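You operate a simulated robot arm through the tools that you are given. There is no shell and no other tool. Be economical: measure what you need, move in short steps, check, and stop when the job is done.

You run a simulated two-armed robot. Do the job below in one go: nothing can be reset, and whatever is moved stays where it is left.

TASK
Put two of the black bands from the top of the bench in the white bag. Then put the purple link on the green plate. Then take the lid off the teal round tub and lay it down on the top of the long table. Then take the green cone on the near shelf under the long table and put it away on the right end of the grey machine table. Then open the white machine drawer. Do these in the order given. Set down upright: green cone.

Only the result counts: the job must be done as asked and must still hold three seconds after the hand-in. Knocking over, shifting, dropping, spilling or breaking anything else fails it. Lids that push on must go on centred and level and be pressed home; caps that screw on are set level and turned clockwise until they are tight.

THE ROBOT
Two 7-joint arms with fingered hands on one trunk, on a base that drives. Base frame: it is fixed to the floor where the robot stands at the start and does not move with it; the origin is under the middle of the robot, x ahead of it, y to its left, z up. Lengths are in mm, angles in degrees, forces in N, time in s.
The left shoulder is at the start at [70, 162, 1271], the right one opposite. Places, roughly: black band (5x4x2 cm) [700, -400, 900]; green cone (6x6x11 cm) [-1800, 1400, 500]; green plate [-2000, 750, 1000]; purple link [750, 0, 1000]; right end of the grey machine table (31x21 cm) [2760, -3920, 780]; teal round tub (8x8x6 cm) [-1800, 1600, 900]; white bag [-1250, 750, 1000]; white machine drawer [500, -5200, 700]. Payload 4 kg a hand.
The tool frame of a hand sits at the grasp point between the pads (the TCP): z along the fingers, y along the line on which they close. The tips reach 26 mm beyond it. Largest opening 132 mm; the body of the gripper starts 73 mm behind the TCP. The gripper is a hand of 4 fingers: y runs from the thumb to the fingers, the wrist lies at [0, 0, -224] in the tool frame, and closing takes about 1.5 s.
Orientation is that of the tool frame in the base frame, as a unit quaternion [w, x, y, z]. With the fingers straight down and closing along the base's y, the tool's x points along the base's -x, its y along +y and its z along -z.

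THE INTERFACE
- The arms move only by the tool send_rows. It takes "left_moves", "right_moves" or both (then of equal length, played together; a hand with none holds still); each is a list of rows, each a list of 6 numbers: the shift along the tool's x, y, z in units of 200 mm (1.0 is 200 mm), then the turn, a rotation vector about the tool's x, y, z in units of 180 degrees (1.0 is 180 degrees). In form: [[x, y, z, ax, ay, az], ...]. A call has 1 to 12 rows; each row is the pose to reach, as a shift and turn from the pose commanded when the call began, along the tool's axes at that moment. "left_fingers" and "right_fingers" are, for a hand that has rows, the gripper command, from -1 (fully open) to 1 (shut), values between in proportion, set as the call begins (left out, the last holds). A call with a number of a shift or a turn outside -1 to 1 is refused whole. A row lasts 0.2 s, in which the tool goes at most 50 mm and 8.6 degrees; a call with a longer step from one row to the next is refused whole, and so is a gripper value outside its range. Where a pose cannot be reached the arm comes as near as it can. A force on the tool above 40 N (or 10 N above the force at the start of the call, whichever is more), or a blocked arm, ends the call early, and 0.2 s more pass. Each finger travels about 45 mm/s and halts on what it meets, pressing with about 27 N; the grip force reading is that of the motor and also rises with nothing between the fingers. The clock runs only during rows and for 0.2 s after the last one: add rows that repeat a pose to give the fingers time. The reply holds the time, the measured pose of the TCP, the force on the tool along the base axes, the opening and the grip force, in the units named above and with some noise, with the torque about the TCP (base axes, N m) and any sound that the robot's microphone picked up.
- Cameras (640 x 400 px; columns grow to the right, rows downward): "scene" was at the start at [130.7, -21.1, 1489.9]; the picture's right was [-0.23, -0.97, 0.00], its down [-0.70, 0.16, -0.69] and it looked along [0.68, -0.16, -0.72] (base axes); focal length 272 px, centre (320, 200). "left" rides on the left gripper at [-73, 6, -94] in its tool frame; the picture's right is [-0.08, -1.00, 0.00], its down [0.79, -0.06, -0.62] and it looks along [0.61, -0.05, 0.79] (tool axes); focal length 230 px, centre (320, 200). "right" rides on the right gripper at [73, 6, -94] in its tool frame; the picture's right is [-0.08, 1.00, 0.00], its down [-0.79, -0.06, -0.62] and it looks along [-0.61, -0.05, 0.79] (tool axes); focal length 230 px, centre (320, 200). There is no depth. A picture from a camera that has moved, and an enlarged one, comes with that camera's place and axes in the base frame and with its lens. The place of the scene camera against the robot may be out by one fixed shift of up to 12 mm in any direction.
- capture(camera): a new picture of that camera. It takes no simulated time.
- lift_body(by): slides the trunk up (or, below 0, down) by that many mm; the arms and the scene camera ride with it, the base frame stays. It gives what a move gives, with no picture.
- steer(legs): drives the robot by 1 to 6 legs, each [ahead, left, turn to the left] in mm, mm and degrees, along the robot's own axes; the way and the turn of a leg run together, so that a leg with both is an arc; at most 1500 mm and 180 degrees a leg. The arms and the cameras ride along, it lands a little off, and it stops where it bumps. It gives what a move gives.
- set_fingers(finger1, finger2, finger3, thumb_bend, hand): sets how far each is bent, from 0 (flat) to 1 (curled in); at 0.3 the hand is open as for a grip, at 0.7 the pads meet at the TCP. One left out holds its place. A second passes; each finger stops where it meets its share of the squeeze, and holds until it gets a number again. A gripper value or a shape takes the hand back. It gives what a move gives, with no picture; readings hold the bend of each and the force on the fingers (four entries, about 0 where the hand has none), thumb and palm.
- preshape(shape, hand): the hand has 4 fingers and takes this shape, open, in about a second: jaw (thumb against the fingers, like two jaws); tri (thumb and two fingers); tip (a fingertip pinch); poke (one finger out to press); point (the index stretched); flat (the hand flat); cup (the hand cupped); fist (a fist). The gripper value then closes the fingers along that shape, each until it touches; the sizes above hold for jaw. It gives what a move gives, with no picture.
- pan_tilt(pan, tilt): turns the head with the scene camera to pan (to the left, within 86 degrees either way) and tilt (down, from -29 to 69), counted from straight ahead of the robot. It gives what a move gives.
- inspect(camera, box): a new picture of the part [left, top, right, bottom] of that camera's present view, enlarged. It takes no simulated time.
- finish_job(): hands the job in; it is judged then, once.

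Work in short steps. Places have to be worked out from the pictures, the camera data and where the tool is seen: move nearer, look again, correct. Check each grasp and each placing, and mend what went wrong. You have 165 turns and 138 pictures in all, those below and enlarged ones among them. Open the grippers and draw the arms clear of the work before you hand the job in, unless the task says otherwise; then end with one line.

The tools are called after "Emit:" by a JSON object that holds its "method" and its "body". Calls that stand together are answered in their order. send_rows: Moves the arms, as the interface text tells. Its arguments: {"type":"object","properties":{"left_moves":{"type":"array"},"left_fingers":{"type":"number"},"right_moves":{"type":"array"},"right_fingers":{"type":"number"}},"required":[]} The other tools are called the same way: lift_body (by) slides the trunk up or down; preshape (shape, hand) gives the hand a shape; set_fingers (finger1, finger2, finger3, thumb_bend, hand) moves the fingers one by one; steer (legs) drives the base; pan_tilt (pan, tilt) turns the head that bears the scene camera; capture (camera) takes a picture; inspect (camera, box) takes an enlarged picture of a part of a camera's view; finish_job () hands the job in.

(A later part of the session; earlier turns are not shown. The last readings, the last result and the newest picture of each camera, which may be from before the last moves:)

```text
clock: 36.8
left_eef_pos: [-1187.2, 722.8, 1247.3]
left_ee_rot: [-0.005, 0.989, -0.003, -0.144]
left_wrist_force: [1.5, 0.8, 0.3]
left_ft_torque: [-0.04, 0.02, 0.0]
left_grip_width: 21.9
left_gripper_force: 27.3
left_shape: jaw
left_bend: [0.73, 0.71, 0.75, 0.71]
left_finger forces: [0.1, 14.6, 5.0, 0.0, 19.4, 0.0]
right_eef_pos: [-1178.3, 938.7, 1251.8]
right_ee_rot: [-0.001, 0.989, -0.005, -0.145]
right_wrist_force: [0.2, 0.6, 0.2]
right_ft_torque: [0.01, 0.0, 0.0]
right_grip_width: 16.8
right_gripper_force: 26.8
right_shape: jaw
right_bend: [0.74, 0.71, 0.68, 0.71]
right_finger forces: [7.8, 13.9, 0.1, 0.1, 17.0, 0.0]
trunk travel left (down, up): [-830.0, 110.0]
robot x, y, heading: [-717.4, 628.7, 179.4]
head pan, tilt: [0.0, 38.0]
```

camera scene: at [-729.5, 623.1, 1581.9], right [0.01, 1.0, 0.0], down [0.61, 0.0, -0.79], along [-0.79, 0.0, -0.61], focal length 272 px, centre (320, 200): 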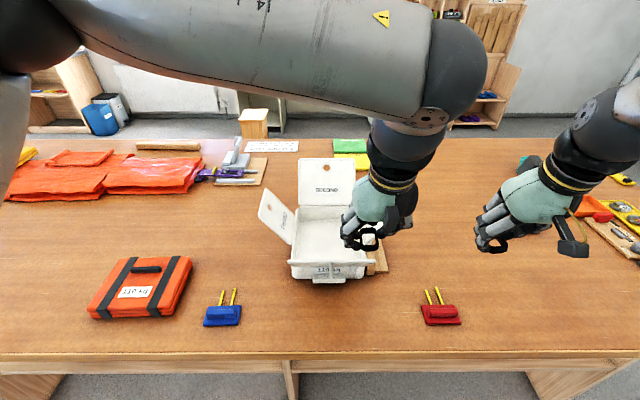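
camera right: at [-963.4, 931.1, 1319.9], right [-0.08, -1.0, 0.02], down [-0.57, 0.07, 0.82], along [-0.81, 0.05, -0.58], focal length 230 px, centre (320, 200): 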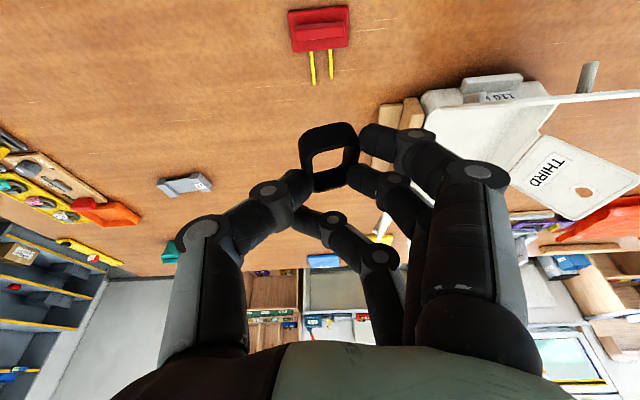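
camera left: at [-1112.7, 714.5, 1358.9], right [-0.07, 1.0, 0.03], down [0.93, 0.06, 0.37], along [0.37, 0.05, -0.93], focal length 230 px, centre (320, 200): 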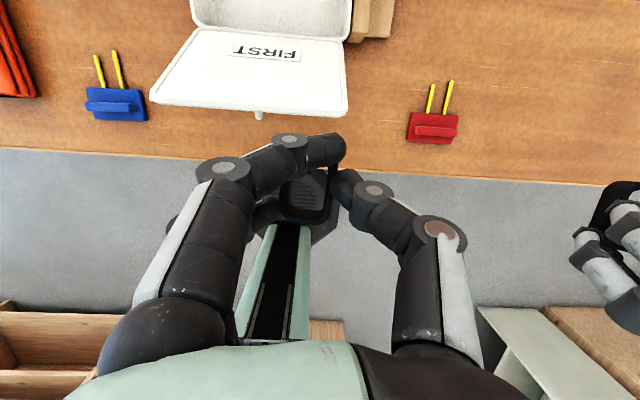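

Now the left hand moves forward and left over the opening at (-1330, 645), still at height.

Emit:
{"method": "send_rows", "body": {"left_moves": [[-0.12, 0.07, 0.03, 0, 0, 0], [-0.24, 0.14, 0.07, 0, 0, 0], [-0.36, 0.2, 0.1, 0, 0, 0], [-0.48, 0.27, 0.14, 0, 0, 0], [-0.6, 0.33, 0.17, 0, 0, 0], [-0.7, 0.39, 0.2, 0, 0, 0], [-0.7, 0.39, 0.2, 0, 0, 0]]}}

Emit:
{"method": "capture", "body": {"camera": "left"}}

Emit:
{"method": "capture", "body": {"camera": "scene"}}

```text
clock: 38.4
left_eef_pos: [-1335.3, 644.0, 1247.3]
left_ee_rot: [-0.002, 0.99, -0.002, -0.142]
left_wrist_force: [-0.5, -0.3, 1.0]
left_ft_torque: [0.01, 0.02, -0.01]
left_grip_width: 22.0
left_gripper_force: 27.0
left_shape: jaw
left_bend: [0.73, 0.71, 0.75, 0.71]
left_finger forces: [0.1, 14.5, 5.1, 0.1, 19.5, 0.0]
right_eef_pos: [-1181.0, 939.8, 1251.0]
right_ee_rot: [0.0, 0.989, -0.004, -0.145]
right_wrist_force: [-1.1, -1.0, -0.4]
right_ft_torque: [0.01, 0.0, -0.01]
right_grip_width: 16.8
right_gripper_force: 27.2
right_shape: jaw
right_bend: [0.74, 0.71, 0.68, 0.71]
right_finger forces: [7.8, 13.8, 0.1, 0.0, 16.9, 0.0]
trunk travel left (down, up): [-830.0, 110.0]
robot x, y, heading: [-716.8, 624.1, 179.8]
head pan, tilt: [0.0, 38.0]
```

```text
109 pictures are left
camera left: at [-1379.0, 637.3, 1359.3], right [-0.07, 1.0, 0.03], down [0.93, 0.05, 0.37], along [0.37, 0.05, -0.93], focal length 230 px, centre (320, 200)
```

left: 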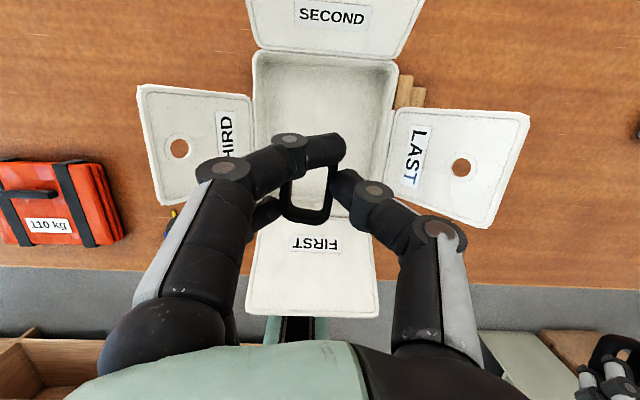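

```text
108 pictures are left
camera scene: at [-851.0, 624.3, 1581.6], right [0.01, 1.0, 0.0], down [0.62, -0.01, -0.79], along [-0.79, 0.01, -0.62], focal length 272 px, centre (320, 200)
```

scene: 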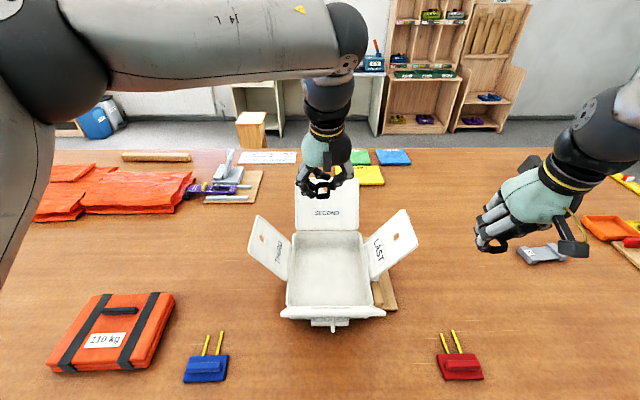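

The left hand is centred over the opening at about (-1330, 655). I'll descend into it in two calls.

Emit:
{"method": "send_rows", "body": {"left_moves": [[0.06, -0.02, 0.18, 0, 0, 0], [0.12, -0.04, 0.38, 0, 0, 0], [0.18, -0.055, 0.57, 0, 0, 0], [0.23, -0.055, 0.75, 0, 0, 0], [0.28, -0.055, 0.9, 0, 0, 0], [0.28, -0.055, 0.9, 0, 0, 0]]}}

Emit:
{"method": "send_rows", "body": {"left_moves": [[0.03, 0, 0.1, 0, 0, 0], [0.06, 0, 0.2, 0, 0, 0], [0.09, 0, 0.32, 0, 0, 0], [0.09, 0, 0.32, 0, 0, 0]]}}

Emit:
{"method": "capture", "body": {"camera": "left"}}

Emit:
{"method": "capture", "body": {"camera": "scene"}}

```text
clock: 39.8
left_eef_pos: [-1333.9, 658.3, 1059.1]
left_ee_rot: [-0.003, 0.99, -0.003, -0.143]
left_wrist_force: [0.1, 0.2, 0.1]
left_ft_torque: [-0.02, 0.0, -0.02]
left_grip_width: 21.9
left_gripper_force: 27.4
left_shape: jaw
left_bend: [0.73, 0.71, 0.75, 0.71]
left_finger forces: [0.0, 14.6, 5.0, 0.0, 19.5, 0.0]
right_eef_pos: [-1180.7, 939.2, 1250.7]
right_ee_rot: [0.002, 0.99, -0.004, -0.144]
right_wrist_force: [-0.3, 0.5, 0.7]
right_ft_torque: [-0.04, 0.02, -0.01]
right_grip_width: 17.1
right_gripper_force: 26.8
right_shape: jaw
right_bend: [0.74, 0.71, 0.68, 0.71]
right_finger forces: [7.8, 13.9, 0.1, 0.0, 17.0, 0.1]
trunk travel left (down, up): [-830.0, 110.0]
robot x, y, heading: [-717.8, 625.8, 179.6]
head pan, tilt: [0.0, 38.0]
```

```text
clock: 40.8
left_eef_pos: [-1334.3, 657.7, 992.8]
left_ee_rot: [-0.004, 0.99, -0.002, -0.142]
left_wrist_force: [-0.2, -0.2, 0.0]
left_ft_torque: [0.01, 0.03, 0.01]
left_grip_width: 22.0
left_gripper_force: 27.5
left_shape: jaw
left_bend: [0.73, 0.71, 0.75, 0.71]
left_finger forces: [0.0, 14.6, 5.0, 0.1, 19.5, 0.0]
right_eef_pos: [-1180.8, 938.5, 1250.8]
right_ee_rot: [0.0, 0.99, -0.004, -0.144]
right_wrist_force: [0.2, 0.0, -0.2]
right_ft_torque: [0.0, -0.02, 0.02]
right_grip_width: 16.9
right_gripper_force: 26.4
right_shape: jaw
right_bend: [0.74, 0.71, 0.68, 0.71]
right_finger forces: [7.8, 13.9, 0.1, 0.0, 17.1, 0.0]
trunk travel left (down, up): [-830.0, 110.0]
robot x, y, heading: [-718.6, 626.1, 179.7]
head pan, tilt: [0.0, 38.0]
```

```text
107 pictures are left
camera left: at [-1378.5, 651.5, 1104.0], right [-0.07, 1.0, 0.03], down [0.93, 0.05, 0.37], along [0.37, 0.05, -0.93], focal length 230 px, centre (320, 200)
```

left: 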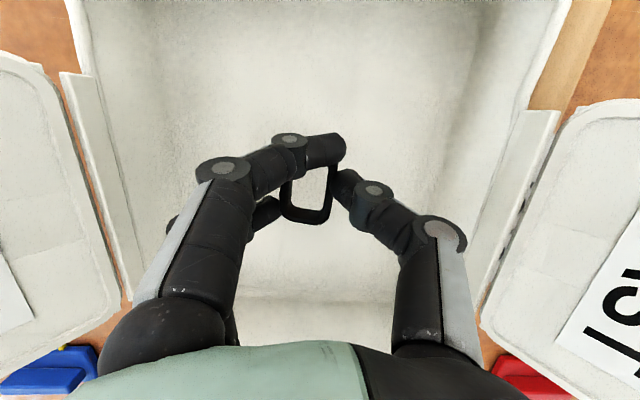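

```text
106 pictures are left
camera scene: at [-851.4, 624.3, 1581.6], right [0.01, 1.0, 0.0], down [0.62, 0.0, -0.79], along [-0.79, 0.01, -0.62], focal length 272 px, centre (320, 200)
```

scene: 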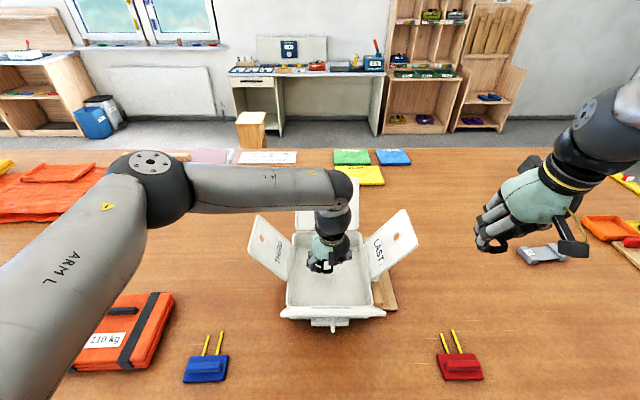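

The hand is inside the box, so I'll open to release the band and then rise.

Emit:
{"method": "send_rows", "body": {"left_moves": [[0, 0, 0, 0, 0, 0], [0, 0, 0, 0, 0, 0], [0, 0, 0, 0, 0, 0], [0, 0, 0, 0, 0, 0], [0, 0, 0, 0, 0, 0], [0, 0, 0, 0, 0, 0]], "left_fingers": 0}}

Emit:
{"method": "capture", "body": {"camera": "left"}}

```text
clock: 42.1
left_eef_pos: [-1334.2, 657.8, 992.9]
left_ee_rot: [-0.003, 0.99, -0.002, -0.143]
left_wrist_force: [-0.3, -0.2, -1.0]
left_ft_torque: [-0.03, -0.02, 0.0]
left_grip_width: 65.2
left_gripper_force: 0.0
left_shape: jaw
left_bend: [0.73, 0.73, 0.73, 0.7]
left_finger forces: [0.0, 0.1, 0.0, 0.0, 0.1, 0.0]
right_eef_pos: [-1181.2, 939.3, 1250.6]
right_ee_rot: [0.0, 0.99, -0.005, -0.143]
right_wrist_force: [-0.5, -0.5, 0.2]
right_ft_torque: [-0.01, -0.05, -0.03]
right_grip_width: 16.8
right_gripper_force: 26.8
right_shape: jaw
right_bend: [0.74, 0.71, 0.68, 0.71]
right_finger forces: [7.7, 13.8, 0.0, 0.1, 17.0, 0.1]
trunk travel left (down, up): [-830.0, 110.0]
robot x, y, heading: [-714.0, 625.6, 179.7]
head pan, tilt: [0.0, 38.0]
```

```text
105 pictures are left
camera left: at [-1378.3, 651.4, 1104.4], right [-0.07, 1.0, 0.03], down [0.93, 0.05, 0.37], along [0.37, 0.05, -0.93], focal length 230 px, centre (320, 200)
```

left: 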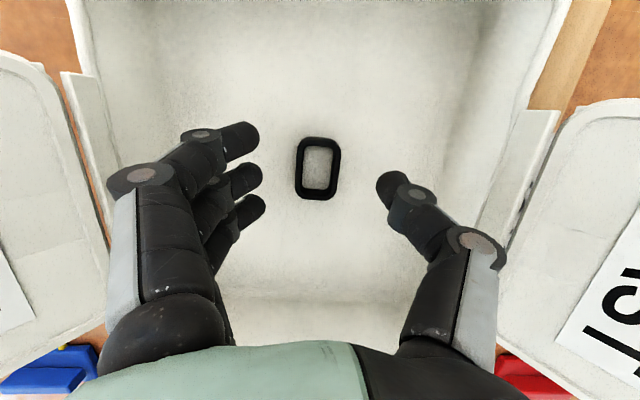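

The band lies in the box. I'll withdraw the left hand up, back and left.

Emit:
{"method": "send_rows", "body": {"left_moves": [[-0.06, 0, -0.2, 0, 0, 0], [-0.12, 0, -0.4, 0, 0, 0], [-0.18, 0, -0.6, 0, 0, 0], [-0.24, 0, -0.8, 0, 0, 0], [-0.29, 0, -0.98, 0, 0, 0], [-0.29, 0, -0.98, 0, 0, 0]]}}

Emit:
{"method": "send_rows", "body": {"left_moves": [[-0.05, 0, -0.15, 0, 0, 0], [-0.05, 0.15, -0.25, 0, 0, 0], [0.1, 0.3, -0.32, 0, 0, 0], [0.25, 0.45, -0.38, 0, 0, 0], [0.4, 0.6, -0.42, 0, 0, 0], [0.52, 0.75, -0.46, 0, 0, 0], [0.65, 0.88, -0.5, 0, 0, 0], [0.78, 1.0, -0.54, 0, 0, 0], [0.78, 1.0, -0.54, 0, 0, 0]]}}

Emit:
{"method": "send_rows", "body": {"right_moves": [[0, 0.18, 0, 0, 0, 0], [0, 0.36, 0, 0, 0, 0], [-0.05, 0.54, 0.01, 0, 0, 0], [-0.2, 0.68, 0.06, 0, 0, 0], [-0.36, 0.8, 0.1, 0, 0, 0], [-0.54, 0.9, 0.15, 0, 0, 0], [-0.71, 1.0, 0.2, 0, 0, 0], [-0.71, 1.0, 0.2, 0, 0, 0]]}}

Emit:
{"method": "send_rows", "body": {"right_moves": [[0, 0.2, 0, 0, 0, 0], [0, 0.42, 0, 0, 0, 0], [0, 0.42, 0, 0, 0, 0]]}}

Emit:
{"method": "capture", "body": {"camera": "right"}}

Emit:
{"method": "capture", "body": {"camera": "scene"}}

```text
clock: 43.5
left_eef_pos: [-1333.8, 657.7, 1196.5]
left_ee_rot: [-0.004, 0.99, -0.002, -0.143]
left_wrist_force: [-0.7, 0.5, 0.4]
left_ft_torque: [0.01, 0.0, -0.01]
left_grip_width: 65.1
left_gripper_force: 0.0
left_shape: jaw
left_bend: [0.73, 0.73, 0.73, 0.7]
left_finger forces: [0.0, 0.1, 0.1, 0.0, 0.0, 0.0]
right_eef_pos: [-1182.0, 938.8, 1250.6]
right_ee_rot: [0.0, 0.99, -0.005, -0.144]
right_wrist_force: [-0.3, -0.1, -1.0]
right_ft_torque: [-0.07, -0.03, 0.02]
right_grip_width: 16.5
right_gripper_force: 26.9
right_shape: jaw
right_bend: [0.74, 0.71, 0.68, 0.71]
right_finger forces: [7.8, 13.8, 0.1, 0.0, 17.0, 0.0]
trunk travel left (down, up): [-830.0, 110.0]
robot x, y, heading: [-715.4, 623.8, 179.6]
head pan, tilt: [0.0, 38.0]
```

```text
clock: 45.5
left_eef_pos: [-1157.5, 452.9, 1252.5]
left_ee_rot: [-0.003, 0.99, -0.002, -0.142]
left_wrist_force: [-0.7, -0.6, -0.8]
left_ft_torque: [0.01, -0.04, 0.02]
left_grip_width: 65.2
left_gripper_force: 0.1
left_shape: jaw
left_bend: [0.73, 0.73, 0.73, 0.7]
left_finger forces: [0.0, 0.0, 0.1, 0.0, 0.1, 0.0]
right_eef_pos: [-1181.1, 939.6, 1250.0]
right_ee_rot: [0.002, 0.99, -0.004, -0.143]
right_wrist_force: [-0.1, -0.2, 0.3]
right_ft_torque: [-0.02, 0.0, -0.02]
right_grip_width: 16.6
right_gripper_force: 27.1
right_shape: jaw
right_bend: [0.74, 0.71, 0.68, 0.71]
right_finger forces: [7.8, 13.8, 0.0, 0.0, 17.1, 0.1]
trunk travel left (down, up): [-830.0, 110.0]
robot x, y, heading: [-715.9, 626.3, 179.5]
head pan, tilt: [0.0, 38.0]
```

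```text
clock: 47.4
left_eef_pos: [-1157.3, 453.5, 1252.6]
left_ee_rot: [-0.004, 0.99, -0.002, -0.143]
left_wrist_force: [-0.3, 0.1, 0.1]
left_ft_torque: [0.0, -0.05, 0.0]
left_grip_width: 65.1
left_gripper_force: 0.0
left_shape: jaw
left_bend: [0.73, 0.73, 0.73, 0.7]
left_finger forces: [0.1, 0.0, 0.1, 0.0, 0.0, 0.1]
right_eef_pos: [-1296.4, 796.3, 1246.1]
right_ee_rot: [0.001, 0.989, -0.004, -0.145]
right_wrist_force: [-0.6, -0.5, 0.2]
right_ft_torque: [0.02, 0.0, 0.01]
right_grip_width: 16.6
right_gripper_force: 27.3
right_shape: jaw
right_bend: [0.74, 0.71, 0.68, 0.71]
right_finger forces: [7.8, 12.2, 0.0, 0.1, 16.7, 0.1]
right hand out of reach, approached as far as the arm can: row 6, 7, 8
trunk travel left (down, up): [-830.0, 110.0]
robot x, y, heading: [-716.9, 626.9, 179.4]
head pan, tilt: [0.0, 38.0]
```

```text
clock: 48.1
left_eef_pos: [-1155.7, 452.7, 1253.3]
left_ee_rot: [-0.003, 0.99, -0.003, -0.144]
left_wrist_force: [0.2, -0.4, 0.2]
left_ft_torque: [0.0, 0.02, -0.01]
left_grip_width: 65.2
left_gripper_force: 0.0
left_shape: jaw
left_bend: [0.73, 0.73, 0.73, 0.7]
left_finger forces: [0.1, 0.0, 0.1, 0.0, 0.1, 0.1]
right_eef_pos: [-1269.0, 777.2, 1236.7]
right_ee_rot: [0.003, 0.989, -0.004, -0.146]
right_wrist_force: [-0.1, -0.5, -0.1]
right_ft_torque: [0.0, 0.01, -0.01]
right_grip_width: 16.6
right_gripper_force: 26.3
right_shape: jaw
right_bend: [0.74, 0.71, 0.68, 0.71]
right_finger forces: [7.8, 12.1, 0.0, 0.1, 16.7, 0.0]
right hand out of reach, approached as far as the arm can: row 1, 2, 3
trunk travel left (down, up): [-830.0, 110.0]
robot x, y, heading: [-718.1, 625.8, 179.6]
head pan, tilt: [0.0, 38.0]
```

```text
104 pictures are left
camera right: at [-1171.4, 772.5, 1306.5], right [-0.08, -1.0, 0.03], down [-0.57, 0.07, 0.82], along [-0.81, 0.05, -0.58], focal length 230 px, centre (320, 200)
```

right: 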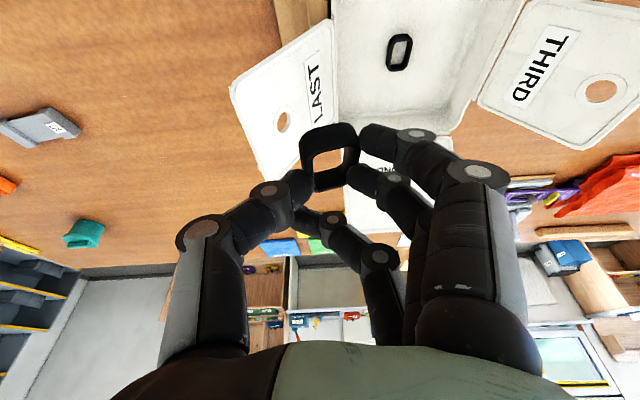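

```text
103 pictures are left
camera scene: at [-851.2, 624.3, 1581.6], right [0.01, 1.0, 0.0], down [0.62, 0.0, -0.79], along [-0.79, 0.01, -0.62], focal length 272 px, centre (320, 200)
```

scene: 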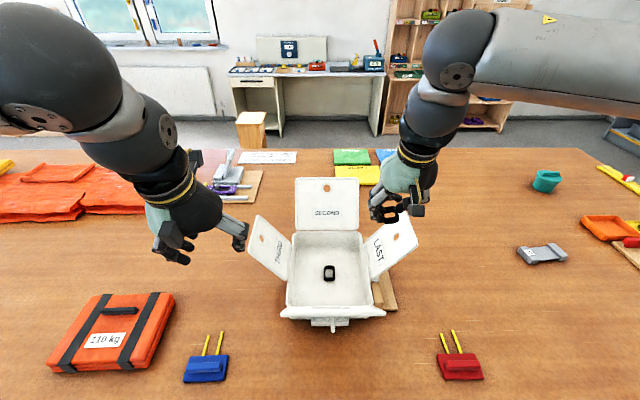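

The right arm is at its cross-body limit. Strafing the base 120 mm left puts the hand over the box.

Emit:
{"method": "steer", "body": {"legs": [[0, 120, 0]]}}

Emit:
{"method": "send_rows", "body": {"right_moves": [[-0.08, 0, 0, 0, 0, 0], [-0.16, 0, 0, 0, 0, 0], [-0.24, 0, 0, 0, 0, 0], [-0.24, 0, 0, 0, 0, 0]]}}

Emit:
{"method": "capture", "body": {"camera": "right"}}

```text
clock: 49.4
left_eef_pos: [-1156.5, 341.7, 1252.4]
left_ee_rot: [-0.003, 0.99, -0.003, -0.143]
left_wrist_force: [0.0, 0.2, 0.6]
left_ft_torque: [-0.03, 0.02, 0.03]
left_grip_width: 65.1
left_gripper_force: 0.0
left_shape: jaw
left_bend: [0.73, 0.73, 0.73, 0.7]
left_finger forces: [0.1, 0.0, 0.1, 0.1, 0.1, 0.0]
right_eef_pos: [-1268.1, 666.9, 1238.0]
right_ee_rot: [0.003, 0.99, -0.007, -0.144]
right_wrist_force: [0.1, -0.5, 0.5]
right_ft_torque: [-0.04, 0.0, 0.03]
right_grip_width: 16.7
right_gripper_force: 27.0
right_shape: jaw
right_bend: [0.74, 0.71, 0.68, 0.71]
right_finger forces: [7.8, 12.2, 0.0, 0.0, 16.7, 0.0]
trunk travel left (down, up): [-830.0, 110.0]
robot x, y, heading: [-718.0, 505.1, 179.3]
head pan, tilt: [0.0, 38.0]
```

```text
clock: 50.4
left_eef_pos: [-1157.6, 338.2, 1252.4]
left_ee_rot: [-0.004, 0.99, -0.004, -0.143]
left_wrist_force: [0.0, -0.1, 1.0]
left_ft_torque: [0.0, 0.01, 0.02]
left_grip_width: 65.0
left_gripper_force: 0.0
left_shape: jaw
left_bend: [0.73, 0.73, 0.73, 0.7]
left_finger forces: [0.0, 0.0, 0.0, 0.1, 0.1, 0.0]
right_eef_pos: [-1301.9, 683.2, 1246.6]
right_ee_rot: [0.004, 0.989, -0.006, -0.146]
right_wrist_force: [0.2, 0.3, 0.5]
right_ft_torque: [0.01, 0.02, 0.01]
right_grip_width: 16.6
right_gripper_force: 27.2
right_shape: jaw
right_bend: [0.74, 0.71, 0.68, 0.71]
right_finger forces: [7.8, 12.2, 0.0, 0.0, 16.7, 0.0]
right hand out of reach, approached as far as the arm can: row 1, 2, 3, 4
trunk travel left (down, up): [-830.0, 110.0]
robot x, y, heading: [-717.8, 511.0, 179.2]
head pan, tilt: [0.0, 38.0]
```

```text
102 pictures are left
camera right: at [-1205.0, 677.6, 1315.4], right [-0.08, -1.0, 0.03], down [-0.57, 0.07, 0.82], along [-0.82, 0.05, -0.58], focal length 230 px, centre (320, 200)
```

right: 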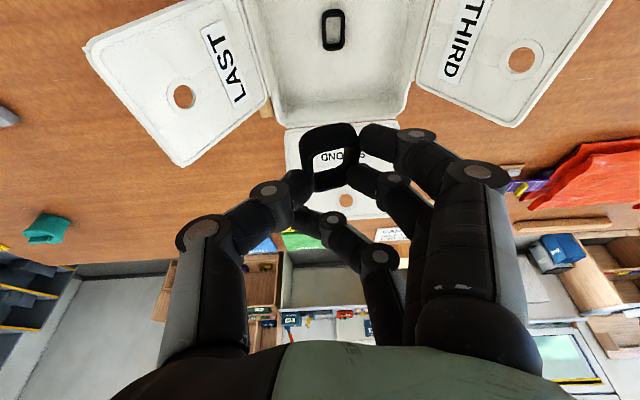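

The hand is over the box at (-1302, 683) but near its reach limit at this height. I'll descend in steps and check.

Emit:
{"method": "send_rows", "body": {"right_moves": [[0.06, 0.02, 0.18, 0, 0, 0], [0.12, 0.04, 0.36, 0, 0, 0], [0.18, 0.06, 0.54, 0, 0, 0], [0.18, 0.06, 0.54, 0, 0, 0]]}}

Emit:
{"method": "capture", "body": {"camera": "right"}}

```text
clock: 51.4
left_eef_pos: [-1158.0, 338.1, 1253.5]
left_ee_rot: [-0.004, 0.99, -0.003, -0.143]
left_wrist_force: [-0.7, -0.7, -0.8]
left_ft_torque: [0.01, 0.0, -0.03]
left_grip_width: 65.4
left_gripper_force: 0.0
left_shape: jaw
left_bend: [0.73, 0.73, 0.73, 0.7]
left_finger forces: [0.1, 0.0, 0.1, 0.0, 0.0, 0.0]
right_eef_pos: [-1296.3, 672.0, 1130.9]
right_ee_rot: [0.003, 0.989, -0.006, -0.146]
right_wrist_force: [-0.2, -1.2, 0.1]
right_ft_torque: [0.0, -0.04, -0.02]
right_grip_width: 16.7
right_gripper_force: 26.4
right_shape: jaw
right_bend: [0.74, 0.71, 0.68, 0.71]
right_finger forces: [7.8, 12.3, 0.0, 0.0, 16.5, 0.0]
right hand out of reach, approached as far as the arm can: row 3, 4
trunk travel left (down, up): [-830.0, 110.0]
robot x, y, heading: [-716.4, 508.7, 179.4]
head pan, tilt: [0.0, 38.0]
```

```text
101 pictures are left
camera right: at [-1199.7, 666.4, 1199.9], right [-0.08, -1.0, 0.03], down [-0.57, 0.07, 0.82], along [-0.82, 0.05, -0.58], focal length 230 px, centre (320, 200)
```

right: 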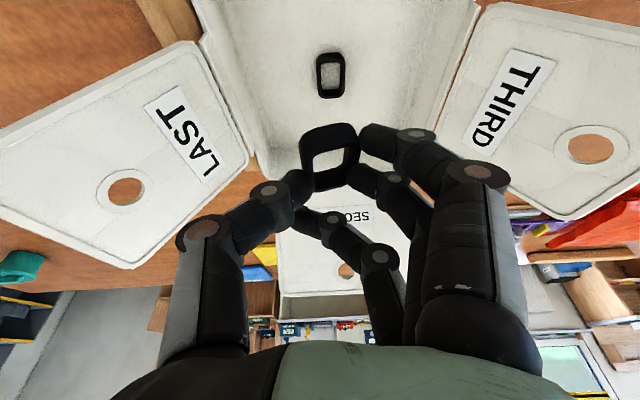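

Reach stays marginal, so I'll lower the trunk instead, which keeps the hand exactly vertical over the box.

Emit:
{"method": "lift_body", "body": {"by": -125}}

Emit:
{"method": "capture", "body": {"camera": "right"}}

```text
clock: 52.9
left_eef_pos: [-1158.3, 337.9, 1128.4]
left_ee_rot: [-0.004, 0.99, -0.004, -0.143]
left_wrist_force: [0.8, -0.7, 0.4]
left_ft_torque: [-0.01, -0.01, 0.01]
left_grip_width: 65.3
left_gripper_force: 0.0
left_shape: jaw
left_bend: [0.73, 0.73, 0.73, 0.7]
left_finger forces: [0.1, 0.0, 0.0, 0.0, 0.0, 0.0]
right_eef_pos: [-1296.5, 673.1, 1007.7]
right_ee_rot: [0.004, 0.989, -0.006, -0.145]
right_wrist_force: [0.2, -0.7, 0.8]
right_ft_torque: [0.02, 0.04, 0.0]
right_grip_width: 16.7
right_gripper_force: 26.7
right_shape: jaw
right_bend: [0.74, 0.71, 0.68, 0.71]
right_finger forces: [7.8, 12.4, 0.0, 0.0, 16.6, 0.0]
trunk travel left (down, up): [-705.0, 235.0]
robot x, y, heading: [-720.5, 513.0, 179.3]
head pan, tilt: [0.0, 38.0]
```

```text
100 pictures are left
camera right: at [-1199.8, 666.7, 1075.2], right [-0.08, -1.0, 0.03], down [-0.57, 0.07, 0.82], along [-0.81, 0.05, -0.58], focal length 230 px, centre (320, 200)
```

right: 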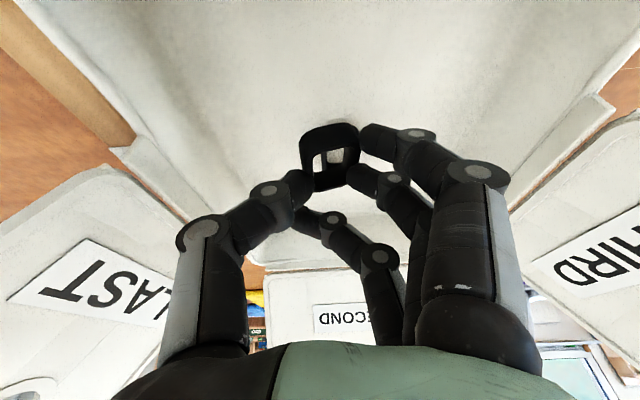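

The band is inside the walls and just above the first one. I'll open to drop it.

Emit:
{"method": "send_rows", "body": {"right_moves": [[0, 0, 0, 0, 0, 0], [0, 0, 0, 0, 0, 0], [0, 0, 0, 0, 0, 0], [0, 0, 0, 0, 0, 0], [0, 0, 0, 0, 0, 0], [0, 0, 0, 0, 0, 0]], "right_fingers": 0.2}}

Emit:
{"method": "capture", "body": {"camera": "right"}}

```text
clock: 54.3
left_eef_pos: [-1158.1, 338.7, 1127.8]
left_ee_rot: [-0.004, 0.99, -0.004, -0.143]
left_wrist_force: [-0.2, -0.2, -0.3]
left_ft_torque: [-0.01, -0.03, 0.01]
left_grip_width: 65.3
left_gripper_force: 0.1
left_shape: jaw
left_bend: [0.73, 0.73, 0.73, 0.7]
left_finger forces: [0.1, 0.0, 0.1, 0.1, 0.1, 0.0]
right_eef_pos: [-1297.7, 672.3, 1005.2]
right_ee_rot: [0.003, 0.989, -0.007, -0.145]
right_wrist_force: [0.1, -0.5, -0.5]
right_ft_torque: [-0.02, -0.04, -0.01]
right_grip_width: 52.3
right_gripper_force: 0.1
right_shape: jaw
right_bend: [0.73, 0.73, 0.73, 0.7]
right_finger forces: [0.0, 0.0, 0.0, 0.0, 0.1, 0.0]
trunk travel left (down, up): [-705.0, 235.0]
robot x, y, heading: [-719.6, 511.7, 179.2]
head pan, tilt: [0.0, 38.0]
```

```text
99 pictures are left
camera right: at [-1200.0, 666.7, 1075.1], right [-0.08, -1.0, 0.03], down [-0.57, 0.07, 0.82], along [-0.81, 0.05, -0.58], focal length 230 px, centre (320, 200)
```

right: 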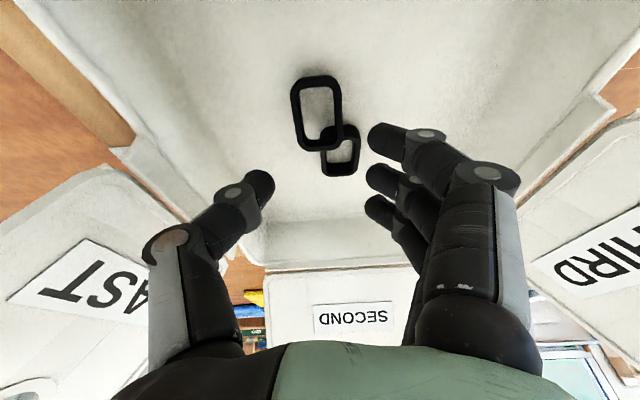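

Both bands are in the bag. I'll raise the trunk straight up, then back off, turn round and return to the bench for the purple link.

Emit:
{"method": "lift_body", "body": {"by": 220}}

Emit:
{"method": "steer", "body": {"legs": [[-420, 0, 0], [0, 0, 90], [0, 0, 90]]}}

```text
clock: 56.6
left_eef_pos: [-1157.3, 340.0, 1348.2]
left_ee_rot: [-0.004, 0.99, -0.004, -0.143]
left_wrist_force: [0.1, 0.5, -0.4]
left_ft_torque: [0.03, 0.0, -0.01]
left_grip_width: 65.2
left_gripper_force: 0.0
left_shape: jaw
left_bend: [0.73, 0.73, 0.73, 0.7]
left_finger forces: [0.0, 0.0, 0.0, 0.0, 0.0, 0.0]
right_eef_pos: [-1297.4, 672.4, 1225.8]
right_ee_rot: [0.003, 0.989, -0.006, -0.145]
right_wrist_force: [0.0, 0.2, -0.3]
right_ft_torque: [0.0, -0.01, 0.01]
right_grip_width: 51.9
right_gripper_force: 0.1
right_shape: jaw
right_bend: [0.73, 0.73, 0.73, 0.7]
right_finger forces: [0.1, 0.1, 0.0, 0.0, 0.0, 0.0]
trunk travel left (down, up): [-925.0, 15.0]
robot x, y, heading: [-715.9, 510.8, 179.6]
head pan, tilt: [0.0, 38.0]
```

```text
clock: 67.1
left_eef_pos: [131.4, 708.9, 1348.6]
left_ee_rot: [0.142, -0.036, 0.989, 0.002]
left_wrist_force: [-0.3, 1.3, 0.8]
left_ft_torque: [0.01, 0.0, 0.02]
left_grip_width: 65.4
left_gripper_force: 0.0
left_shape: jaw
left_bend: [0.73, 0.73, 0.73, 0.7]
left_finger forces: [0.1, 0.0, 0.0, 0.0, 0.0, 0.0]
right_eef_pos: [296.4, 387.3, 1225.7]
right_ee_rot: [0.145, -0.033, 0.989, 0.009]
right_wrist_force: [-0.1, 0.7, 0.0]
right_ft_torque: [0.0, -0.01, -0.02]
right_grip_width: 52.3
right_gripper_force: 0.0
right_shape: jaw
right_bend: [0.73, 0.73, 0.73, 0.7]
right_finger forces: [0.0, 0.1, 0.0, 0.0, 0.0, 0.0]
trunk travel left (down, up): [-925.0, 15.0]
robot x, y, heading: [-297.7, 505.1, 3.8]
head pan, tilt: [0.0, 38.0]
```

Facing the bench again at heading 3.8°. I'll square up and move to stand in front of the purple link, slightly to its right so the left hand is used.

Emit:
{"method": "steer", "body": {"legs": [[0, 0, -3.8], [0, -620, 0], [330, 0, 0]]}}

Emit:
{"method": "pan_tilt", "body": {"pan": 10, "tilt": 48}}

Emit:
{"method": "capture", "body": {"camera": "scene"}}

```text
clock: 72.8
left_eef_pos: [469.0, 64.0, 1348.9]
left_ee_rot: [0.144, -0.005, 0.99, -0.003]
left_wrist_force: [0.0, 0.0, -0.1]
left_ft_torque: [0.02, 0.01, -0.02]
left_grip_width: 65.5
left_gripper_force: 0.1
left_shape: jaw
left_bend: [0.73, 0.73, 0.73, 0.7]
left_finger forces: [0.0, 0.1, 0.0, 0.0, 0.0, 0.1]
right_eef_pos: [616.3, -267.8, 1226.8]
right_ee_rot: [0.147, -0.004, 0.989, 0.006]
right_wrist_force: [0.1, 0.0, 0.3]
right_ft_torque: [0.0, 0.02, 0.03]
right_grip_width: 52.0
right_gripper_force: 0.1
right_shape: jaw
right_bend: [0.73, 0.73, 0.73, 0.7]
right_finger forces: [0.0, 0.1, 0.1, 0.0, 0.0, 0.0]
trunk travel left (down, up): [-925.0, 15.0]
robot x, y, heading: [33.3, -114.6, 0.4]
head pan, tilt: [0.0, 38.0]
```

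```text
clock: 73.5
left_eef_pos: [472.2, 64.2, 1348.6]
left_ee_rot: [0.144, -0.006, 0.99, -0.002]
left_wrist_force: [0.8, -0.6, 0.7]
left_ft_torque: [0.0, -0.02, 0.0]
left_grip_width: 65.1
left_gripper_force: 0.0
left_shape: jaw
left_bend: [0.73, 0.73, 0.73, 0.7]
left_finger forces: [0.0, 0.1, 0.0, 0.0, 0.0, 0.0]
right_eef_pos: [618.1, -266.7, 1227.7]
right_ee_rot: [0.146, -0.004, 0.989, 0.006]
right_wrist_force: [0.9, -0.1, 0.3]
right_ft_torque: [0.01, -0.01, 0.0]
right_grip_width: 52.3
right_gripper_force: 0.1
right_shape: jaw
right_bend: [0.73, 0.73, 0.73, 0.7]
right_finger forces: [0.1, 0.1, 0.0, 0.0, 0.0, 0.1]
trunk travel left (down, up): [-925.0, 15.0]
robot x, y, heading: [36.2, -113.5, 0.3]
head pan, tilt: [10.0, 48.0]
```

```text
98 pictures are left
camera scene: at [165.2, -103.2, 1662.2], right [0.18, -0.98, 0.0], down [-0.73, -0.14, -0.67], along [0.66, 0.12, -0.74], focal length 272 px, centre (320, 200)
```

scene: 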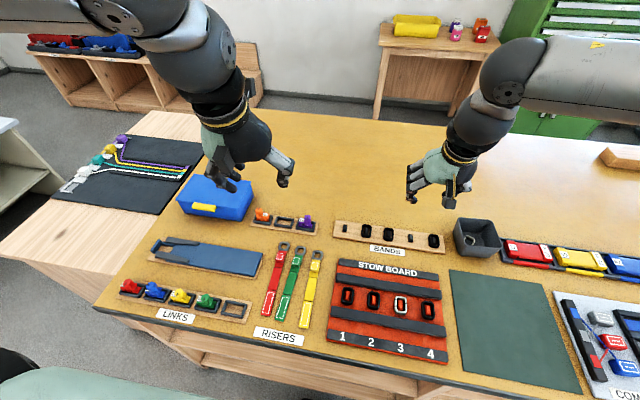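

The link is near (710, 46). I'll lower the trunk, edge forward, and bring the left hand above it for a close look.

Emit:
{"method": "lift_body", "body": {"by": -200}}

Emit:
{"method": "steer", "body": {"legs": [[18, 0, 0]]}}

Emit:
{"method": "send_rows", "body": {"left_moves": [[-0.16, -0.02, 0.0, 0, 0, 0], [-0.32, -0.04, 0.0, 0, 0, 0], [-0.48, -0.05, 0.02, 0, 0, 0], [-0.64, -0.06, 0.05, 0, 0, 0], [-0.75, -0.06, 0.1, 0, 0, 0], [-0.75, -0.06, 0.15, 0, 0, 0], [-0.75, -0.06, 0.15, 0, 0, 0]], "left_fingers": -0.6}}

Emit:
{"method": "capture", "body": {"camera": "left"}}

Emit:
{"method": "inspect", "body": {"camera": "scene", "box": [200, 170, 360, 270]}}

```text
clock: 75.7
left_eef_pos: [472.8, 63.9, 1147.6]
left_ee_rot: [0.144, -0.006, 0.99, -0.003]
left_wrist_force: [0.4, -0.2, -0.1]
left_ft_torque: [0.01, 0.0, 0.02]
left_grip_width: 65.2
left_gripper_force: 0.1
left_shape: jaw
left_bend: [0.73, 0.73, 0.73, 0.7]
left_finger forces: [0.0, 0.0, 0.0, 0.0, 0.0, 0.1]
right_eef_pos: [618.3, -268.8, 1027.4]
right_ee_rot: [0.145, -0.003, 0.989, 0.006]
right_wrist_force: [0.0, 0.3, 0.0]
right_ft_torque: [-0.03, 0.05, 0.03]
right_grip_width: 52.0
right_gripper_force: 0.0
right_shape: jaw
right_bend: [0.73, 0.73, 0.73, 0.7]
right_finger forces: [0.1, 0.0, 0.0, 0.0, 0.0, 0.0]
trunk travel left (down, up): [-725.0, 215.0]
robot x, y, heading: [37.0, -116.1, 0.5]
head pan, tilt: [10.0, 48.0]
```

```text
clock: 76.5
left_eef_pos: [486.6, 63.2, 1151.3]
left_ee_rot: [0.145, -0.005, 0.989, -0.003]
left_wrist_force: [-0.1, -0.7, 0.0]
left_ft_torque: [0.01, -0.04, -0.04]
left_grip_width: 65.2
left_gripper_force: 0.1
left_shape: jaw
left_bend: [0.73, 0.73, 0.73, 0.7]
left_finger forces: [0.0, 0.1, 0.0, 0.1, 0.0, 0.1]
right_eef_pos: [632.0, -266.5, 1029.7]
right_ee_rot: [0.148, -0.004, 0.989, 0.006]
right_wrist_force: [-0.5, -0.2, 0.2]
right_ft_torque: [0.0, -0.05, 0.0]
right_grip_width: 52.2
right_gripper_force: 0.1
right_shape: jaw
right_bend: [0.73, 0.73, 0.73, 0.7]
right_finger forces: [0.1, 0.0, 0.1, 0.0, 0.0, 0.0]
trunk travel left (down, up): [-725.0, 215.0]
robot x, y, heading: [55.0, -115.0, 0.6]
head pan, tilt: [10.0, 48.0]
```

```text
clock: 78.0
left_eef_pos: [642.8, 53.1, 1161.7]
left_ee_rot: [0.144, -0.006, 0.99, -0.002]
left_wrist_force: [-0.2, -0.7, -0.5]
left_ft_torque: [-0.03, 0.01, 0.01]
left_grip_width: 105.6
left_gripper_force: 0.1
left_shape: jaw
left_bend: [0.59, 0.59, 0.59, 0.55]
left_finger forces: [0.0, 0.1, 0.0, 0.0, 0.0, 0.1]
right_eef_pos: [635.0, -267.6, 1027.8]
right_ee_rot: [0.146, -0.004, 0.989, 0.006]
right_wrist_force: [0.1, 0.3, -0.5]
right_ft_torque: [0.02, 0.02, 0.0]
right_grip_width: 52.2
right_gripper_force: 0.0
right_shape: jaw
right_bend: [0.73, 0.73, 0.73, 0.7]
right_finger forces: [0.1, 0.1, 0.0, 0.0, 0.1, 0.1]
trunk travel left (down, up): [-725.0, 215.0]
robot x, y, heading: [51.2, -114.6, 0.5]
head pan, tilt: [10.0, 48.0]
```

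```text
97 pictures are left
camera left: at [686.0, 59.7, 1273.7], right [0.08, -1.0, 0.03], down [-0.93, -0.07, 0.37], along [-0.37, -0.06, -0.93], focal length 230 px, centre (320, 200)
```

left: 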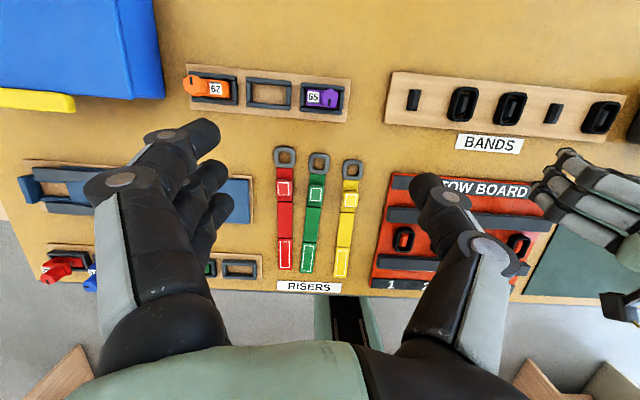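

```text
4.00 times, centred on (280, 220) of scene
camera zoom: at [182.8, -103.4, 1462.2], right [0.18, -0.98, 0.0], down [-0.73, -0.14, -0.67], along [0.66, 0.12, -0.74], focal length 1088 px, centre (480, 120)
```

zoom: 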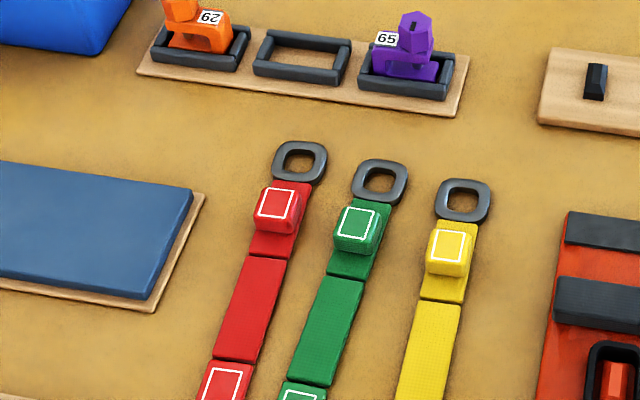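

Zoom on the link in the left view.

Emit:
{"method": "inspect", "body": {"camera": "left", "box": [280, 70, 370, 126]}}

```text
7.11 times, centred on (325, 98) of left
camera zoom: at [686.0, 59.7, 1273.7], right [0.08, -1.0, 0.03], down [-0.93, -0.07, 0.37], along [-0.37, -0.06, -0.93], focal length 1636 px, centre (284, 925)
```

zoom: 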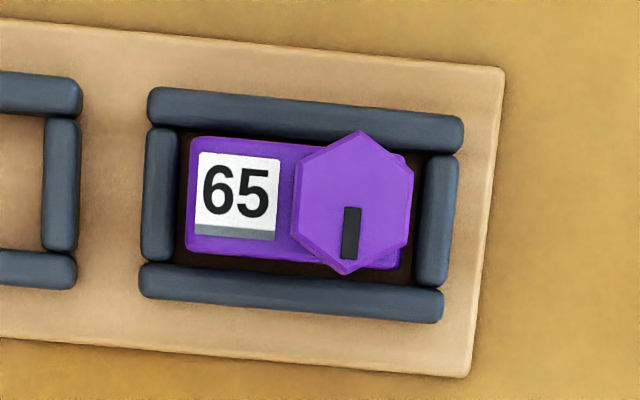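

The link has a hexagonal head with flats facing ±y, about 25 mm across, at roughly (699, 39, 945). I'll hover the left hand over the head.

Emit:
{"method": "send_rows", "body": {"left_moves": [[-0.01, -0.01, 0.18, 0, 0, 0], [-0.03, -0.03, 0.36, 0, 0, 0], [-0.04, -0.05, 0.54, 0, 0, 0], [-0.05, -0.07, 0.7, 0, 0, 0], [-0.06, -0.07, 0.81, 0, 0, 0], [-0.06, -0.07, 0.81, 0, 0, 0]], "left_fingers": 0}}

Emit:
{"method": "capture", "body": {"camera": "left"}}

```text
clock: 79.5
left_eef_pos: [701.6, 38.7, 1010.3]
left_ee_rot: [0.143, -0.006, 0.99, -0.002]
left_wrist_force: [0.3, 0.0, -0.2]
left_ft_torque: [0.0, 0.0, 0.03]
left_grip_width: 67.0
left_gripper_force: 0.0
left_shape: jaw
left_bend: [0.73, 0.73, 0.73, 0.7]
left_finger forces: [0.0, 0.0, 0.0, 0.1, 0.0, 0.1]
right_eef_pos: [636.4, -267.3, 1027.4]
right_ee_rot: [0.146, -0.004, 0.989, 0.006]
right_wrist_force: [0.3, -0.5, -0.6]
right_ft_torque: [-0.03, 0.03, 0.0]
right_grip_width: 52.2
right_gripper_force: 0.1
right_shape: jaw
right_bend: [0.73, 0.73, 0.73, 0.7]
right_finger forces: [0.0, 0.1, 0.1, 0.0, 0.0, 0.1]
trunk travel left (down, up): [-725.0, 215.0]
robot x, y, heading: [56.2, -114.4, 0.5]
head pan, tilt: [10.0, 48.0]
```

```text
94 pictures are left
camera left: at [744.7, 45.4, 1121.8], right [0.09, -1.0, 0.03], down [-0.93, -0.07, 0.37], along [-0.37, -0.06, -0.93], focal length 230 px, centre (320, 200)
```

left: 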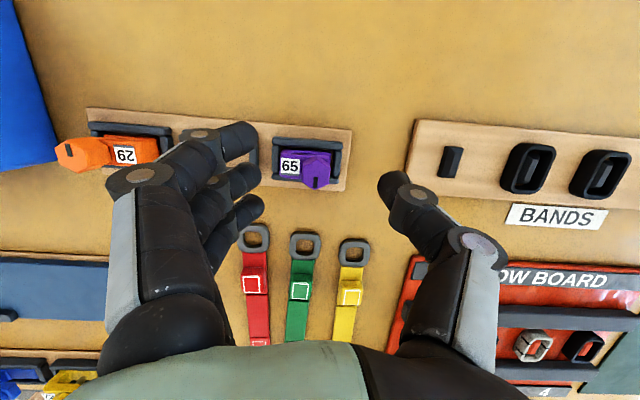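

The head is centred between fingers and thumb, so I'll descend 55 mm.

Emit:
{"method": "send_rows", "body": {"left_moves": [[0.025, 0, 0.09, 0, 0, 0], [0.05, 0, 0.18, 0, 0, 0], [0.077, 0, 0.264, 0, 0, 0], [0.077, 0, 0.264, 0, 0, 0]], "left_fingers": 0.1}}

Emit:
{"method": "capture", "body": {"camera": "left"}}

Emit:
{"method": "inspect", "body": {"camera": "scene", "box": [220, 140, 380, 240]}}

```text
clock: 80.5
left_eef_pos: [700.2, 39.2, 955.1]
left_ee_rot: [0.143, -0.005, 0.99, -0.002]
left_wrist_force: [0.1, 0.2, 0.4]
left_ft_torque: [0.01, -0.01, 0.01]
left_grip_width: 60.5
left_gripper_force: 0.0
left_shape: jaw
left_bend: [0.73, 0.73, 0.73, 0.7]
left_finger forces: [0.0, 0.5, 0.0, 0.0, 0.0, 0.1]
right_eef_pos: [635.2, -267.0, 1027.2]
right_ee_rot: [0.146, -0.005, 0.989, 0.006]
right_wrist_force: [0.5, -1.0, -0.5]
right_ft_torque: [0.0, -0.02, 0.02]
right_grip_width: 51.9
right_gripper_force: 0.1
right_shape: jaw
right_bend: [0.73, 0.73, 0.73, 0.7]
right_finger forces: [0.1, 0.1, 0.0, 0.0, 0.0, 0.1]
trunk travel left (down, up): [-725.0, 215.0]
robot x, y, heading: [54.8, -115.3, 0.5]
head pan, tilt: [10.0, 48.0]
```

```text
93 pictures are left
camera left: at [743.6, 45.1, 1067.0], right [0.09, -1.0, 0.03], down [-0.93, -0.07, 0.37], along [-0.37, -0.06, -0.93], focal length 230 px, centre (320, 200)
```

left: 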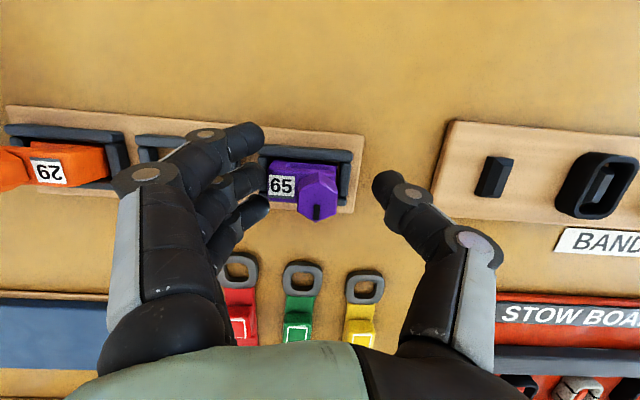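

```text
4.00 times, centred on (300, 190) of scene
camera zoom: at [183.0, -103.1, 1462.1], right [0.18, -0.98, 0.0], down [-0.73, -0.14, -0.67], along [0.66, 0.12, -0.74], focal length 1088 px, centre (400, 240)
```

zoom: 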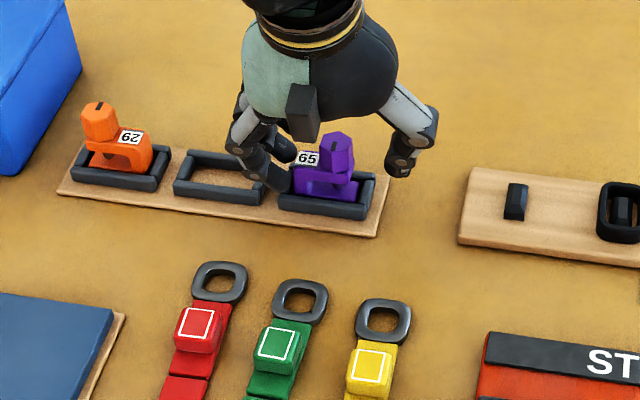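

Fingers are level with the link body and head. I'll raise 5 mm to clear the tray and close.

Emit:
{"method": "send_rows", "body": {"left_moves": [[-0.007, 0, -0.024, 0, 0, 0], [-0.007, 0, -0.024, 0, 0, 0], [-0.007, 0, -0.024, 0, 0, 0], [-0.007, 0, -0.024, 0, 0, 0], [-0.007, 0, -0.024, 0, 0, 0], [-0.007, 0, -0.024, 0, 0, 0], [-0.007, 0, -0.024, 0, 0, 0], [-0.007, 0, -0.024, 0, 0, 0], [-0.007, 0, -0.024, 0, 0, 0]], "left_fingers": 1}}

Emit:
{"method": "capture", "body": {"camera": "left"}}

Emit:
{"method": "inspect", "body": {"camera": "scene", "box": [220, 140, 380, 240]}}

```text
clock: 82.5
left_eef_pos: [700.5, 38.0, 962.0]
left_ee_rot: [0.144, -0.006, 0.989, -0.003]
left_wrist_force: [4.0, -3.6, 12.2]
left_ft_torque: [0.26, -0.08, 0.01]
left_grip_width: 10.3
left_gripper_force: 26.9
left_shape: jaw
left_bend: [0.68, 0.72, 0.72, 0.74]
left_finger forces: [0.0, 13.6, 0.1, 0.1, 17.9, 0.0]
right_eef_pos: [634.5, -268.2, 1026.9]
right_ee_rot: [0.146, -0.004, 0.989, 0.006]
right_wrist_force: [-0.6, -0.5, -0.4]
right_ft_torque: [0.01, 0.02, 0.03]
right_grip_width: 52.2
right_gripper_force: 0.0
right_shape: jaw
right_bend: [0.73, 0.73, 0.73, 0.7]
right_finger forces: [0.0, 0.0, 0.0, 0.0, 0.0, 0.0]
trunk travel left (down, up): [-725.0, 215.0]
robot x, y, heading: [53.1, -114.4, 0.8]
head pan, tilt: [10.0, 48.0]
```

```text
91 pictures are left
camera left: at [743.2, 43.5, 1073.5], right [0.08, -1.0, 0.03], down [-0.93, -0.07, 0.37], along [-0.36, -0.06, -0.93], focal length 230 px, centre (320, 200)
```

left: 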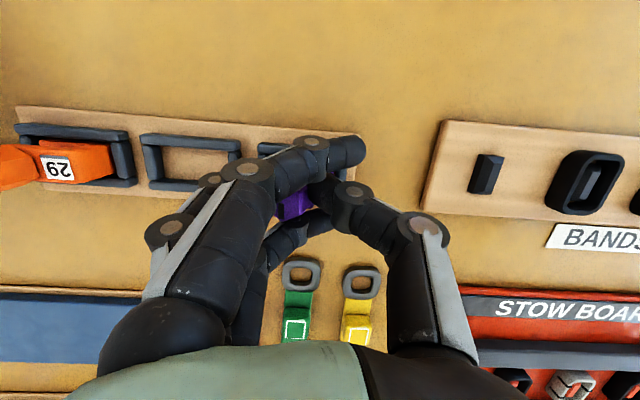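

```text
4.00 times, centred on (300, 190) of scene
camera zoom: at [182.2, -104.4, 1462.3], right [0.18, -0.98, 0.0], down [-0.73, -0.13, -0.67], along [0.66, 0.12, -0.74], focal length 1088 px, centre (400, 240)
```

zoom: 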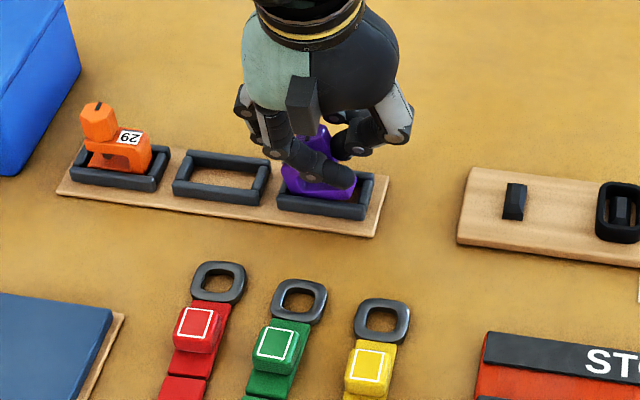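

The head is pinched between thumb and middle finger, with the other two fingers wrapping it. I'll lift 70 mm and check.

Emit:
{"method": "send_rows", "body": {"left_moves": [[-0.02, 0, -0.07, 0, 0, 0], [-0.04, 0, -0.14, 0, 0, 0], [-0.06, 0, -0.21, 0, 0, 0], [-0.08, 0, -0.28, 0, 0, 0], [-0.1, 0, -0.34, 0, 0, 0], [-0.1, 0, -0.34, 0, 0, 0]]}}

Emit:
{"method": "capture", "body": {"camera": "left"}}

Emit:
{"method": "inspect", "body": {"camera": "scene", "box": [220, 140, 380, 240]}}

```text
clock: 83.8
left_eef_pos: [700.0, 39.9, 1030.0]
left_ee_rot: [0.142, -0.005, 0.99, -0.002]
left_wrist_force: [-0.2, -0.5, -2.2]
left_ft_torque: [-0.03, 0.03, 0.0]
left_grip_width: 10.0
left_gripper_force: 26.9
left_shape: jaw
left_bend: [0.68, 0.71, 0.72, 0.74]
left_finger forces: [0.1, 13.5, 1.1, 0.0, 11.9, 0.0]
right_eef_pos: [636.0, -266.0, 1027.7]
right_ee_rot: [0.145, -0.004, 0.989, 0.006]
right_wrist_force: [-0.3, -0.2, -0.8]
right_ft_torque: [-0.03, -0.01, 0.01]
right_grip_width: 52.3
right_gripper_force: 0.0
right_shape: jaw
right_bend: [0.73, 0.73, 0.73, 0.7]
right_finger forces: [0.0, 0.0, 0.0, 0.0, 0.1, 0.0]
trunk travel left (down, up): [-725.0, 215.0]
robot x, y, heading: [53.7, -116.8, 0.4]
head pan, tilt: [10.0, 48.0]
```

```text
89 pictures are left
camera left: at [743.6, 46.0, 1141.7], right [0.08, -1.0, 0.03], down [-0.93, -0.07, 0.37], along [-0.37, -0.06, -0.93], focal length 230 px, centre (320, 200)
```

left: 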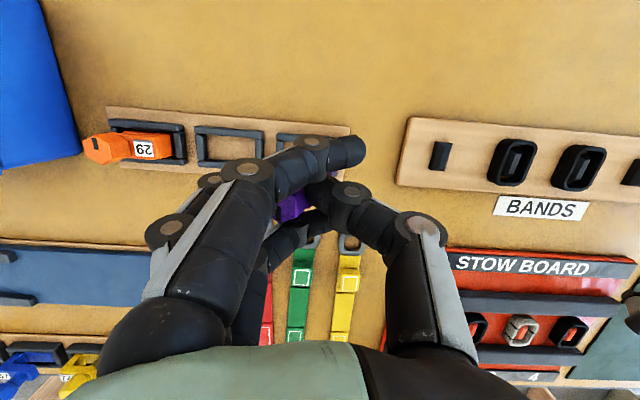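

```text
4.00 times, centred on (300, 190) of scene
camera zoom: at [183.8, -103.0, 1462.1], right [0.18, -0.98, 0.0], down [-0.73, -0.14, -0.67], along [0.66, 0.12, -0.74], focal length 1088 px, centre (400, 240)
```

zoom: 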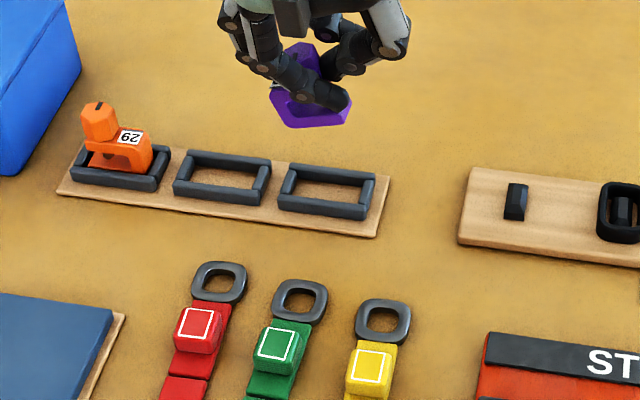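

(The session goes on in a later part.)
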